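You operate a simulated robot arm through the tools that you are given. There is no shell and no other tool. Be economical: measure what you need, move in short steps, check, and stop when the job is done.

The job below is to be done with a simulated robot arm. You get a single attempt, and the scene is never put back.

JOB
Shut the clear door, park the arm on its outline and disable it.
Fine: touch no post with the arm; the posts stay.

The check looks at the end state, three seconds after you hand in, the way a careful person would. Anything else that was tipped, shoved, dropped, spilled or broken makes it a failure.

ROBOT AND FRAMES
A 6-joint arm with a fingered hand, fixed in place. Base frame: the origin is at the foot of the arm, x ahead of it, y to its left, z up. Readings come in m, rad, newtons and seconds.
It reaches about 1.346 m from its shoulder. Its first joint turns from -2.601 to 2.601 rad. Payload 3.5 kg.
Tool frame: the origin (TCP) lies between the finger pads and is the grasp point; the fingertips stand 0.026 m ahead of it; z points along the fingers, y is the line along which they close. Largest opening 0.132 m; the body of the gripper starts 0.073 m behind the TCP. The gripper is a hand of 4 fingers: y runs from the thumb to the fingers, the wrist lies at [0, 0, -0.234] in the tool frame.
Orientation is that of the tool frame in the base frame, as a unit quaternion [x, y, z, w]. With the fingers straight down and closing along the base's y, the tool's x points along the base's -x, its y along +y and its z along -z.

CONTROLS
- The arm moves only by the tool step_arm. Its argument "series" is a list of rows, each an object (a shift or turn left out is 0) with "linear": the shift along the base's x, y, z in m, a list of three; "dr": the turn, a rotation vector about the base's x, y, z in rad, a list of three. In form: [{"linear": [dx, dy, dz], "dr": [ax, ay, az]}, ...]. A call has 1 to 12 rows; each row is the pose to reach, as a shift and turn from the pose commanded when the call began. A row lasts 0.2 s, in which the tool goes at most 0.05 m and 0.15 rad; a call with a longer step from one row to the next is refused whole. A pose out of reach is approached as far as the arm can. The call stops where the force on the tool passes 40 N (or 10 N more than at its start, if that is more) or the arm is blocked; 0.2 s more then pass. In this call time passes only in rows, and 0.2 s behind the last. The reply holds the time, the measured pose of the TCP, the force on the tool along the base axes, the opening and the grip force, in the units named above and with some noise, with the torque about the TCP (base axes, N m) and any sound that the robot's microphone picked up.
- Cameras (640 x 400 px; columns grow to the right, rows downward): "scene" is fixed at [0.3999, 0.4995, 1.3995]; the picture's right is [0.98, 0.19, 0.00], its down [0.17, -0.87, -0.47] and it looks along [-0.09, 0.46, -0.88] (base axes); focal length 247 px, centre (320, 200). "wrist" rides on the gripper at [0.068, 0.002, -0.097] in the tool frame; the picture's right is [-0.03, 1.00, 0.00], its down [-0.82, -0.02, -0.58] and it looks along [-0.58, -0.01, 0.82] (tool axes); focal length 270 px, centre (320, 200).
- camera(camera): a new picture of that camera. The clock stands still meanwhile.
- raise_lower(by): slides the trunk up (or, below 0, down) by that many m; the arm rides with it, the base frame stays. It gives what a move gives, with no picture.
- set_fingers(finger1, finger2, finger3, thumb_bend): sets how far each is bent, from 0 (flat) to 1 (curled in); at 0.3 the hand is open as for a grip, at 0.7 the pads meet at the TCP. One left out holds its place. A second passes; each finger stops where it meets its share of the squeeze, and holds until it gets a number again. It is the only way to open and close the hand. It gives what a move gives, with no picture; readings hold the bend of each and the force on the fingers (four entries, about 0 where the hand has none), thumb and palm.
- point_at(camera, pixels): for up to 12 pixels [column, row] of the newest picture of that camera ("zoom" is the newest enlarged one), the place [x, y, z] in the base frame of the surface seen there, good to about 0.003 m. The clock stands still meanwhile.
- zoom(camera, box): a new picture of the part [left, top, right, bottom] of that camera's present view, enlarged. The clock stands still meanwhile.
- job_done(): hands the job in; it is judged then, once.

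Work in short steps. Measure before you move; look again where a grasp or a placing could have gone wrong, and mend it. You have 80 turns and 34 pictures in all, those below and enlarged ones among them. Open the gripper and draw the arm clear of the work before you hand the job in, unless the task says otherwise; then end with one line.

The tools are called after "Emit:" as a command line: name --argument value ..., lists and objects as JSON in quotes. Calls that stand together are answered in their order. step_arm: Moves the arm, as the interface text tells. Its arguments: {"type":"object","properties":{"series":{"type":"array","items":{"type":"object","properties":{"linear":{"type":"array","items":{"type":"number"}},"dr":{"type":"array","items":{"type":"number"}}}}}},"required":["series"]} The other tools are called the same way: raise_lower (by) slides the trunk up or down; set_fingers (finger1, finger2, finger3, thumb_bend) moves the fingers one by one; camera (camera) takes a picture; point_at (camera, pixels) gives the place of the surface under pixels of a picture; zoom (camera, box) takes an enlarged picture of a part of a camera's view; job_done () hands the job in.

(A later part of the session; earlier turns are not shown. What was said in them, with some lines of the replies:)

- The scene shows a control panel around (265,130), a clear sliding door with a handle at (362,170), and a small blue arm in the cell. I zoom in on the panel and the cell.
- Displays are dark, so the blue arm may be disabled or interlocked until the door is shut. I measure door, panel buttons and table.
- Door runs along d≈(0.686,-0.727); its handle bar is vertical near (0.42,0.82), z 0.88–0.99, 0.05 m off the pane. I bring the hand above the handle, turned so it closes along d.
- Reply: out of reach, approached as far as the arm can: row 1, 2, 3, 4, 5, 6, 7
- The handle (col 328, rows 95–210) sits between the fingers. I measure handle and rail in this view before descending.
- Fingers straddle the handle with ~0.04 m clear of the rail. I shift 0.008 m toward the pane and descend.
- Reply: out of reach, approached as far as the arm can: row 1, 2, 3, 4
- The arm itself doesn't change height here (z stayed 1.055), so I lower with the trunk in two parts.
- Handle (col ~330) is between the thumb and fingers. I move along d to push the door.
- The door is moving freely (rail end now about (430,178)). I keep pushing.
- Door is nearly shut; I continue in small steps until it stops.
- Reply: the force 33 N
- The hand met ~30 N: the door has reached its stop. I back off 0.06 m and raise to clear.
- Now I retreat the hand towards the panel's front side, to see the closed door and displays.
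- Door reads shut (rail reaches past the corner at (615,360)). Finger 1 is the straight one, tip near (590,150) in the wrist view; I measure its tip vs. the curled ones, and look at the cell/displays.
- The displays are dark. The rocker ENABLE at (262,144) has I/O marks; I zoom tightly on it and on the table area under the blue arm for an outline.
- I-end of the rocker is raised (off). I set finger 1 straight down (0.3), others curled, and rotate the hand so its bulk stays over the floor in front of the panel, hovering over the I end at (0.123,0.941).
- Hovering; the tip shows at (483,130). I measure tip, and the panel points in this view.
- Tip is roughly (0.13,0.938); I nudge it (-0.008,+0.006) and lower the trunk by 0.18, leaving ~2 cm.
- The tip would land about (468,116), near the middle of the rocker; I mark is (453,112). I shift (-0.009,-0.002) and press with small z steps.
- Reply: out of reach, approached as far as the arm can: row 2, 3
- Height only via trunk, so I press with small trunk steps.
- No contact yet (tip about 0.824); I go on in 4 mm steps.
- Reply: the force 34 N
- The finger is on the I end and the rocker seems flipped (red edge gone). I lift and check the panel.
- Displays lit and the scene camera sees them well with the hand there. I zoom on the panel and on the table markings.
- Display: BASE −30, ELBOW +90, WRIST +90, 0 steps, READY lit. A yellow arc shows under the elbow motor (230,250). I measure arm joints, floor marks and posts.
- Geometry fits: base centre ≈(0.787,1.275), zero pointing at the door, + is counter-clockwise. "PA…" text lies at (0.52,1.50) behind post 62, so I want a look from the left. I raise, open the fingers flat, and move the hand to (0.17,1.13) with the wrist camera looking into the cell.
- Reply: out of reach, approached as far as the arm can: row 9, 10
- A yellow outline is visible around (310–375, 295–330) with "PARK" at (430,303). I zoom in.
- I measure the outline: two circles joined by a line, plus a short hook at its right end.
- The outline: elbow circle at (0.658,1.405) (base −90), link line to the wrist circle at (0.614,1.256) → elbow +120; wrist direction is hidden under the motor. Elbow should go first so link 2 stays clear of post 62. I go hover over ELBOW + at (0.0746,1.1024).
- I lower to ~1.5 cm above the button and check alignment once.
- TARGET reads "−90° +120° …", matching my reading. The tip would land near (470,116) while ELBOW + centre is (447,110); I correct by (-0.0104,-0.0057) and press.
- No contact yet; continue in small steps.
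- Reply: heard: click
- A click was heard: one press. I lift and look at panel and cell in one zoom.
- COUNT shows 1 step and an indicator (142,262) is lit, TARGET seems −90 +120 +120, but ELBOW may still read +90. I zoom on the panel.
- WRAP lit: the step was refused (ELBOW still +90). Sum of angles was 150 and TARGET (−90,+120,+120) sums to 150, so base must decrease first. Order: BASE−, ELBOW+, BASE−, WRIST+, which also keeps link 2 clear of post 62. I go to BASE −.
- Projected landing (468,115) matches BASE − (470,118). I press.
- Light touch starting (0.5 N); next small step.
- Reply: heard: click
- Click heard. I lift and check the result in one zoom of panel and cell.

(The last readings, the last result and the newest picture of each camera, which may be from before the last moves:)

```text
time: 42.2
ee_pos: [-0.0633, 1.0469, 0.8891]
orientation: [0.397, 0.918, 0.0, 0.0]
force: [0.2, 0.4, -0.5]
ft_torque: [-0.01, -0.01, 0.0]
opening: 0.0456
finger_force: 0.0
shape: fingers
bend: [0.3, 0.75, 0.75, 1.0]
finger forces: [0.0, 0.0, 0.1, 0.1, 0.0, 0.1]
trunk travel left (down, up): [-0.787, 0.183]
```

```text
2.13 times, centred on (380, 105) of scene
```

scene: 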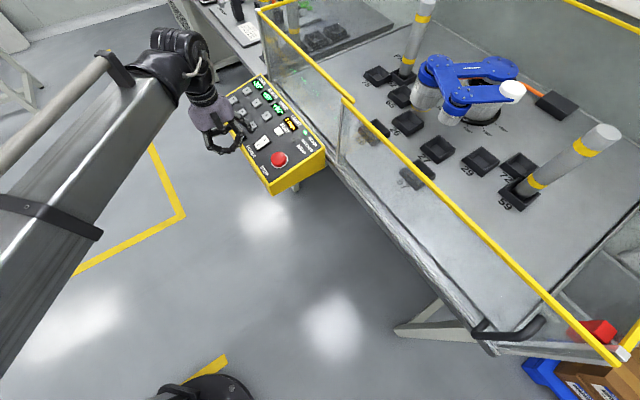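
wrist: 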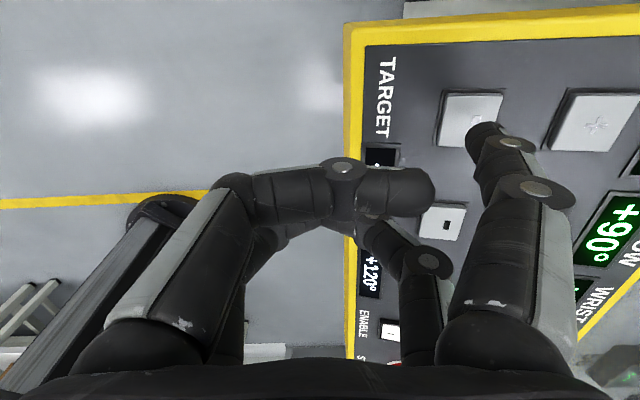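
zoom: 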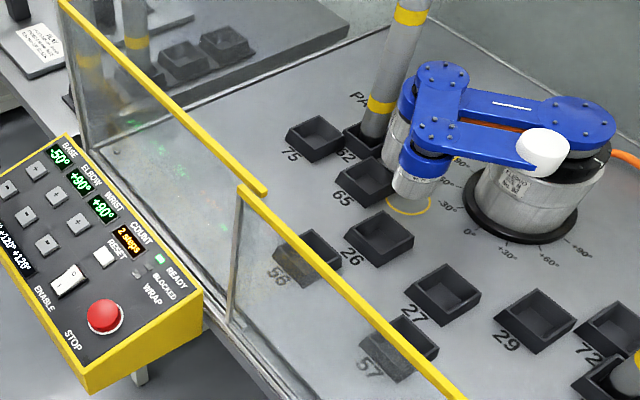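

BASE is passing −50 (moving to −60), WRAP is off. Next ELBOW +.

Emit:
step_arm --series '[{"linear": [0.03, -0.003, 0]}, {"linear": [0.06, -0.006, 0]}, {"linear": [0.0907, -0.0098, 0]}]'

Emit:
raise_lower --by -0.024

Emit:
raise_lower --by -0.004

```text
time: 43.0
ee_pos: [0.0279, 1.0365, 0.8883]
orientation: [0.396, 0.918, 0.001, -0.001]
force: [0.4, 0.8, -0.9]
ft_torque: [0.0, -0.01, 0.03]
opening: 0.046
finger_force: 0.0
shape: fingers
bend: [0.3, 0.75, 0.75, 1.0]
finger forces: [0.0, 0.1, 0.1, 0.1, 0.1, 0.0]
trunk travel left (down, up): [-0.787, 0.183]
```

```text
time: 43.7
ee_pos: [0.0281, 1.0379, 0.8636]
orientation: [0.396, 0.918, 0.0, 0.0]
force: [-0.1, 0.1, -0.6]
ft_torque: [0.02, -0.01, 0.02]
opening: 0.0458
finger_force: 0.1
shape: fingers
bend: [0.3, 0.75, 0.75, 1.0]
finger forces: [0.1, 0.0, 0.1, 0.0, 0.1, 0.1]
trunk travel left (down, up): [-0.763, 0.207]
```

```text
time: 44.2
ee_pos: [0.0279, 1.0373, 0.8605]
orientation: [0.396, 0.918, 0.0, 0.0]
force: [-0.2, -0.5, 3.1]
ft_torque: [0.21, -0.12, 0.03]
opening: 0.0461
finger_force: 1.1
shape: fingers
bend: [0.29, 0.75, 0.75, 1.0]
finger forces: [2.8, 0.1, 0.0, 0.1, 0.0, 0.1]
trunk travel left (down, up): [-0.759, 0.211]
heard: click
```

Click. I lift, go back toward BASE − hovering, and check before pressing.

Emit:
raise_lower --by 0.028

Emit:
step_arm --series '[{"linear": [-0.03, 0.003, 0]}, {"linear": [-0.06, 0.006, 0]}, {"linear": [-0.0907, 0.0098, 0]}, {"linear": [-0.0907, 0.0098, 0]}, {"linear": [-0.0907, 0.0098, 0]}, {"linear": [-0.0907, 0.0098, 0]}]'

Emit:
zoom --camera "scene" --box '[230, 30, 530, 180]'

```text
time: 44.9
ee_pos: [0.0274, 1.0374, 0.8882]
orientation: [0.396, 0.918, 0.0, 0.0]
force: [0.0, 0.5, 0.2]
ft_torque: [-0.02, 0.01, -0.03]
opening: 0.0456
finger_force: 0.1
shape: fingers
bend: [0.3, 0.75, 0.75, 1.0]
finger forces: [0.0, 0.1, 0.1, 0.1, 0.0, 0.0]
trunk travel left (down, up): [-0.787, 0.183]
```

```text
time: 46.3
ee_pos: [-0.0621, 1.0467, 0.8886]
orientation: [0.396, 0.918, 0.0, 0.0]
force: [0.0, 0.0, 0.5]
ft_torque: [-0.01, -0.01, -0.02]
opening: 0.0458
finger_force: 0.0
shape: fingers
bend: [0.3, 0.75, 0.75, 1.0]
finger forces: [0.0, 0.0, 0.1, 0.0, 0.0, 0.0]
trunk travel left (down, up): [-0.787, 0.183]
```

```text
2.13 times, centred on (380, 105) of scene
```

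zoom: 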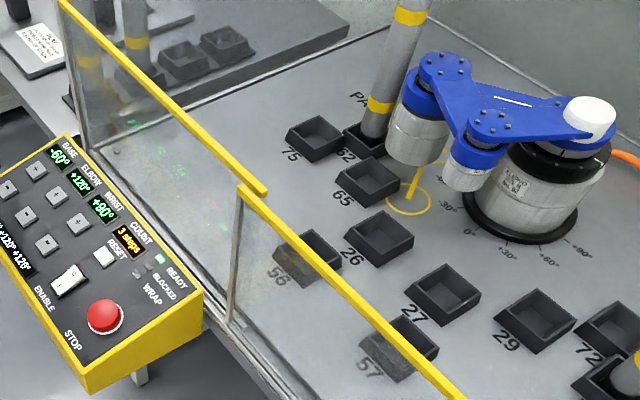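

Reads −60 / +120 / +90, READY. Press BASE − again.

Emit:
raise_lower --by -0.036

Emit:
raise_lower --by -0.004

```text
time: 47.1
ee_pos: [-0.0613, 1.0474, 0.8525]
orientation: [0.396, 0.918, 0.0, 0.001]
force: [0.0, 0.0, 1.0]
ft_torque: [0.0, 0.02, -0.04]
opening: 0.0459
finger_force: 0.1
shape: fingers
bend: [0.3, 0.75, 0.75, 1.0]
finger forces: [0.1, 0.0, 0.1, 0.1, 0.1, 0.1]
trunk travel left (down, up): [-0.751, 0.219]
```

```text
time: 47.7
ee_pos: [-0.0628, 1.0485, 0.8504]
orientation: [0.396, 0.918, 0.0, 0.0]
force: [-1.0, -0.3, 3.5]
ft_torque: [0.21, -0.1, 0.08]
opening: 0.0464
finger_force: 1.3
shape: fingers
bend: [0.29, 0.75, 0.75, 1.0]
finger forces: [2.8, 0.0, 0.0, 0.0, 0.0, 0.1]
trunk travel left (down, up): [-0.747, 0.223]
heard: click
```

Click. I lift, move to WRIST + (TCP ≈(0.076,0.987)) and press after the base finishes.

Emit:
raise_lower --by 0.04

Emit:
step_arm --series '[{"linear": [0.035, -0.015, 0]}, {"linear": [0.07, -0.03, 0]}, {"linear": [0.105, -0.045, 0]}, {"linear": [0.1384, -0.0605, 0]}, {"linear": [0.1384, -0.0605, 0]}, {"linear": [0.1384, -0.0605, 0]}, {"linear": [0.1384, -0.0605, 0]}]'

Emit:
raise_lower --by -0.022

Emit:
raise_lower --by -0.004

```text
time: 48.5
ee_pos: [-0.0614, 1.0474, 0.888]
orientation: [0.397, 0.918, 0.0, -0.001]
force: [0.2, 0.3, 0.1]
ft_torque: [-0.02, -0.03, -0.04]
opening: 0.046
finger_force: 0.0
shape: fingers
bend: [0.3, 0.75, 0.75, 1.0]
finger forces: [0.0, 0.0, 0.1, 0.1, 0.1, 0.0]
trunk travel left (down, up): [-0.787, 0.183]
```

```text
time: 50.1
ee_pos: [0.0766, 0.9868, 0.8884]
orientation: [0.396, 0.918, -0.001, 0.0]
force: [0.6, 0.3, 0.6]
ft_torque: [-0.03, 0.02, 0.02]
opening: 0.0457
finger_force: 0.0
shape: fingers
bend: [0.3, 0.75, 0.75, 1.0]
finger forces: [0.1, 0.0, 0.0, 0.0, 0.0, 0.0]
trunk travel left (down, up): [-0.787, 0.183]
```

```text
time: 50.8
ee_pos: [0.0773, 0.9866, 0.8673]
orientation: [0.396, 0.918, 0.0, 0.001]
force: [0.2, 0.3, 0.4]
ft_torque: [-0.01, 0.02, 0.02]
opening: 0.0457
finger_force: 0.0
shape: fingers
bend: [0.3, 0.75, 0.75, 1.0]
finger forces: [0.0, 0.0, 0.0, 0.0, 0.0, 0.1]
trunk travel left (down, up): [-0.765, 0.205]
```

```text
time: 51.3
ee_pos: [0.0771, 0.9873, 0.8625]
orientation: [0.396, 0.918, 0.0, 0.0]
force: [0.3, -0.2, -0.3]
ft_torque: [0.04, -0.05, 0.01]
opening: 0.0457
finger_force: 0.4
shape: fingers
bend: [0.3, 0.75, 0.75, 1.0]
finger forces: [1.2, 0.0, 0.0, 0.0, 0.0, 0.1]
trunk travel left (down, up): [-0.761, 0.209]
heard: click
```

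Click. I lift, let the motion finish, and check.

Emit:
raise_lower --by 0.04

Emit:
step_arm --series '[{"linear": [-0.04, 0, 0]}, {"linear": [-0.08, 0, 0]}, {"linear": [-0.1, 0, 0]}, {"linear": [-0.1, 0, 0]}, {"linear": [-0.1, 0, 0]}, {"linear": [-0.1, 0, 0]}]'

Emit:
zoom --camera "scene" --box '[230, 30, 530, 180]'

```text
time: 52.1
ee_pos: [0.0766, 0.9865, 0.9023]
orientation: [0.397, 0.918, 0.0, 0.0]
force: [-0.4, -0.2, 0.0]
ft_torque: [0.04, -0.04, -0.01]
opening: 0.0459
finger_force: 0.0
shape: fingers
bend: [0.3, 0.75, 0.75, 1.0]
finger forces: [0.1, 0.0, 0.0, 0.1, 0.0, 0.1]
trunk travel left (down, up): [-0.801, 0.169]
```

```text
time: 53.5
ee_pos: [-0.0237, 0.9871, 0.9018]
orientation: [0.397, 0.918, 0.0, 0.0]
force: [0.7, 0.2, -1.1]
ft_torque: [-0.02, -0.01, 0.01]
opening: 0.046
finger_force: 0.2
shape: fingers
bend: [0.3, 0.75, 0.75, 1.0]
finger forces: [0.1, 0.0, 0.0, 0.0, 0.1, 0.1]
trunk travel left (down, up): [-0.801, 0.169]
```

```text
2.13 times, centred on (380, 105) of scene
```

zoom: 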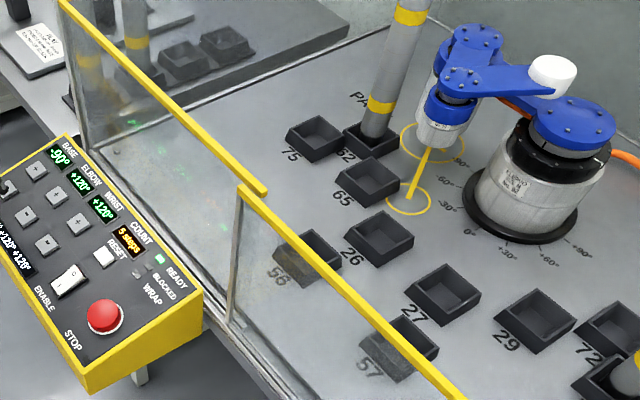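

Reads −90 / +120 / +120, 5 steps, matching TARGET. I verify the joints against the outline circles.

Emit:
point_at --camera "zoom" --pixels '[[477, 40], [470, 78], [553, 70], [575, 118], [402, 212], [430, 200], [405, 35], [405, 95], [628, 352]]'

```text
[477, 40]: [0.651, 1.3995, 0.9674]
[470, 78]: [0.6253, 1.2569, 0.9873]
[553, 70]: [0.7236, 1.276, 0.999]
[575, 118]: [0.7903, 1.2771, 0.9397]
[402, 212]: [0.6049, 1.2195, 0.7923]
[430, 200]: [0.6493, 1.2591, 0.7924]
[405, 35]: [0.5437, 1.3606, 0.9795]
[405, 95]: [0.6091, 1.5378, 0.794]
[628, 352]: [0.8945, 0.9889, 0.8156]
```

Joints match the outline within measurement error. Now I press the rocker's O end at (0.150,0.972) to disable.

Emit:
step_arm --series '[{"linear": [0.04, -0.025, 0]}, {"linear": [0.08, -0.05, 0]}, {"linear": [0.11, -0.07, 0]}, {"linear": [0.1257, -0.08, 0]}]'

Emit:
raise_lower --by -0.038

Emit:
raise_lower --by -0.004

Emit:
raise_lower --by -0.004

```text
time: 54.5
ee_pos: [0.1037, 0.9081, 0.9033]
orientation: [0.396, 0.918, 0.0, 0.001]
force: [0.3, -0.2, -0.1]
ft_torque: [-0.02, 0.01, -0.02]
opening: 0.0458
finger_force: 0.1
shape: fingers
bend: [0.3, 0.75, 0.75, 1.0]
finger forces: [0.0, 0.1, 0.0, 0.0, 0.1, 0.1]
trunk travel left (down, up): [-0.801, 0.169]
```

```text
time: 55.4
ee_pos: [0.1015, 0.907, 0.8642]
orientation: [0.397, 0.918, 0.0, 0.001]
force: [-0.1, 0.3, 0.3]
ft_torque: [0.0, 0.0, -0.01]
opening: 0.046
finger_force: 0.0
shape: fingers
bend: [0.3, 0.75, 0.75, 1.0]
finger forces: [0.0, 0.0, 0.0, 0.0, 0.1, 0.1]
trunk travel left (down, up): [-0.763, 0.207]
```

```text
time: 55.9
ee_pos: [0.1033, 0.9078, 0.8606]
orientation: [0.396, 0.918, 0.0, -0.001]
force: [0.5, 0.2, 0.0]
ft_torque: [0.01, 0.01, -0.04]
opening: 0.0458
finger_force: 0.0
shape: fingers
bend: [0.3, 0.75, 0.75, 1.0]
finger forces: [0.0, 0.1, 0.0, 0.0, 0.1, 0.1]
trunk travel left (down, up): [-0.759, 0.211]
```

```text
time: 56.4
ee_pos: [0.1019, 0.9066, 0.8573]
orientation: [0.396, 0.918, 0.0, -0.001]
force: [0.1, -1.1, 0.2]
ft_torque: [0.02, -0.01, 0.02]
opening: 0.0458
finger_force: 0.0
shape: fingers
bend: [0.3, 0.75, 0.75, 1.0]
finger forces: [0.1, 0.0, 0.1, 0.1, 0.0, 0.1]
trunk travel left (down, up): [-0.755, 0.215]
```

No contact yet; two more small steps.

Emit:
raise_lower --by -0.003

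Emit:
raise_lower --by -0.003

```text
time: 56.9
ee_pos: [0.1021, 0.9054, 0.8534]
orientation: [0.397, 0.918, 0.0, 0.0]
force: [-0.2, -0.3, 2.0]
ft_torque: [0.09, -0.07, -0.02]
opening: 0.0461
finger_force: 1.0
shape: fingers
bend: [0.29, 0.75, 0.75, 1.0]
finger forces: [2.1, 0.0, 0.1, 0.0, 0.0, 0.0]
trunk travel left (down, up): [-0.752, 0.218]
```

```text
time: 57.5
ee_pos: [0.1014, 0.9052, 0.8511]
orientation: [0.396, 0.918, 0.0, 0.0]
force: [-2.8, -2.3, 10.3]
ft_torque: [0.64, -0.39, 0.13]
opening: 0.0465
finger_force: 5.3
shape: fingers
bend: [0.3, 0.75, 0.75, 1.0]
finger forces: [10.3, 0.0, 0.0, 0.0, 0.0, 0.0]
trunk travel left (down, up): [-0.749, 0.221]
```

Force 10 N as with the first rocker press; one more 3 mm as before, then lift, retreat and look.

Emit:
raise_lower --by -0.003

Emit:
raise_lower --by 0.2

Emit:
step_arm --series '[{"linear": [0.0, -0.045, 0]}, {"linear": [0.0, -0.09, 0]}, {"linear": [0, -0.135, 0]}, {"linear": [0, -0.18, 0]}, {"linear": [0, -0.225, 0]}, {"linear": [0, -0.27, 0]}]'

Emit:
zoom --camera "scene" --box '[230, 30, 530, 180]'

```text
time: 58.0
ee_pos: [0.1021, 0.905, 0.8496]
orientation: [0.397, 0.918, 0.001, 0.0]
force: [-6.0, -4.9, 21.9]
ft_torque: [1.39, -0.82, 0.29]
opening: 0.0474
finger_force: 12.1
shape: fingers
bend: [0.31, 0.75, 0.75, 1.0]
finger forces: [22.6, 0.1, 0.0, 0.1, 0.0, 0.0]
trunk travel left (down, up): [-0.746, 0.224]
```

```text
time: 60.1
ee_pos: [0.1019, 0.9077, 1.0484]
orientation: [0.396, 0.918, 0.0, 0.0]
force: [0.8, -0.6, -0.3]
ft_torque: [-0.04, -0.01, -0.03]
opening: 0.0456
finger_force: 0.1
shape: fingers
bend: [0.3, 0.75, 0.75, 1.0]
finger forces: [0.0, 0.1, 0.0, 0.0, 0.0, 0.0]
trunk travel left (down, up): [-0.946, 0.024]
```

```text
time: 61.5
ee_pos: [0.1008, 0.635, 1.0481]
orientation: [0.396, 0.918, 0.0, 0.0]
force: [0.5, 0.8, 0.0]
ft_torque: [0.0, -0.02, 0.01]
opening: 0.0456
finger_force: 0.1
shape: fingers
bend: [0.3, 0.75, 0.75, 1.0]
finger forces: [0.0, 0.0, 0.1, 0.0, 0.1, 0.0]
trunk travel left (down, up): [-0.946, 0.024]
```

```text
2.13 times, centred on (380, 105) of scene
```

zoom: 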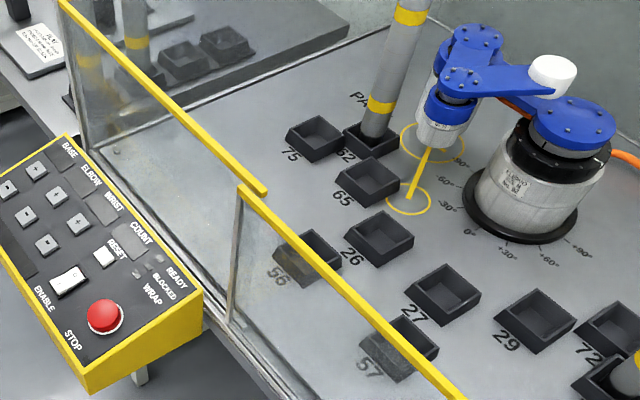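

Displays are off, the blue arm sits parked. I open the hand and check the door's shut end.

Emit:
set_fingers --finger1 0.3 --finger2 0.3 --finger3 0.3 --thumb_bend 0.3

Emit:
zoom --camera "scene" --box '[440, 250, 640, 400]'

```text
time: 62.5
ee_pos: [0.101, 0.6358, 1.0464]
orientation: [0.397, 0.918, 0.0, 0.0]
force: [1.3, 0.1, 0.3]
ft_torque: [-0.02, -0.03, -0.01]
opening: 0.1328
finger_force: 0.1
shape: fingers
bend: [0.3, 0.3, 0.3, 0.3]
finger forces: [0.0, 0.0, 0.1, 0.0, 0.0, 0.0]
trunk travel left (down, up): [-0.946, 0.024]
```

```text
2.67 times, centred on (540, 325) of scene
```

zoom: 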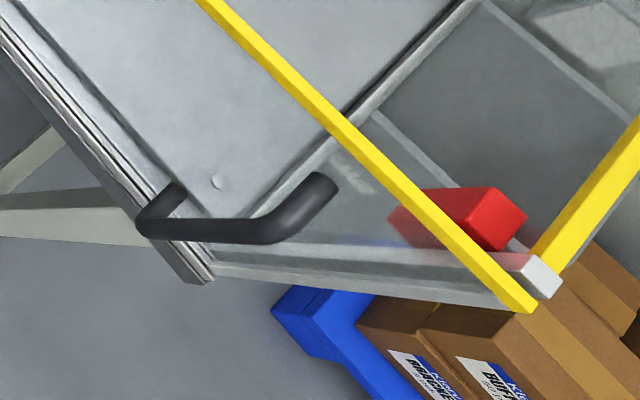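

The door's rail end meets the corner of the side panel, so it is shut, and the hand is open and clear. Handing in.

Emit:
job_done

```text
The job is handed in.
```

The clear door is shut, the blue arm is parked on its outline at −90° / +120° / +120° (matching the TARGET display), and it is switched off at the ENABLE rocker. Neither post appears to have been touched.
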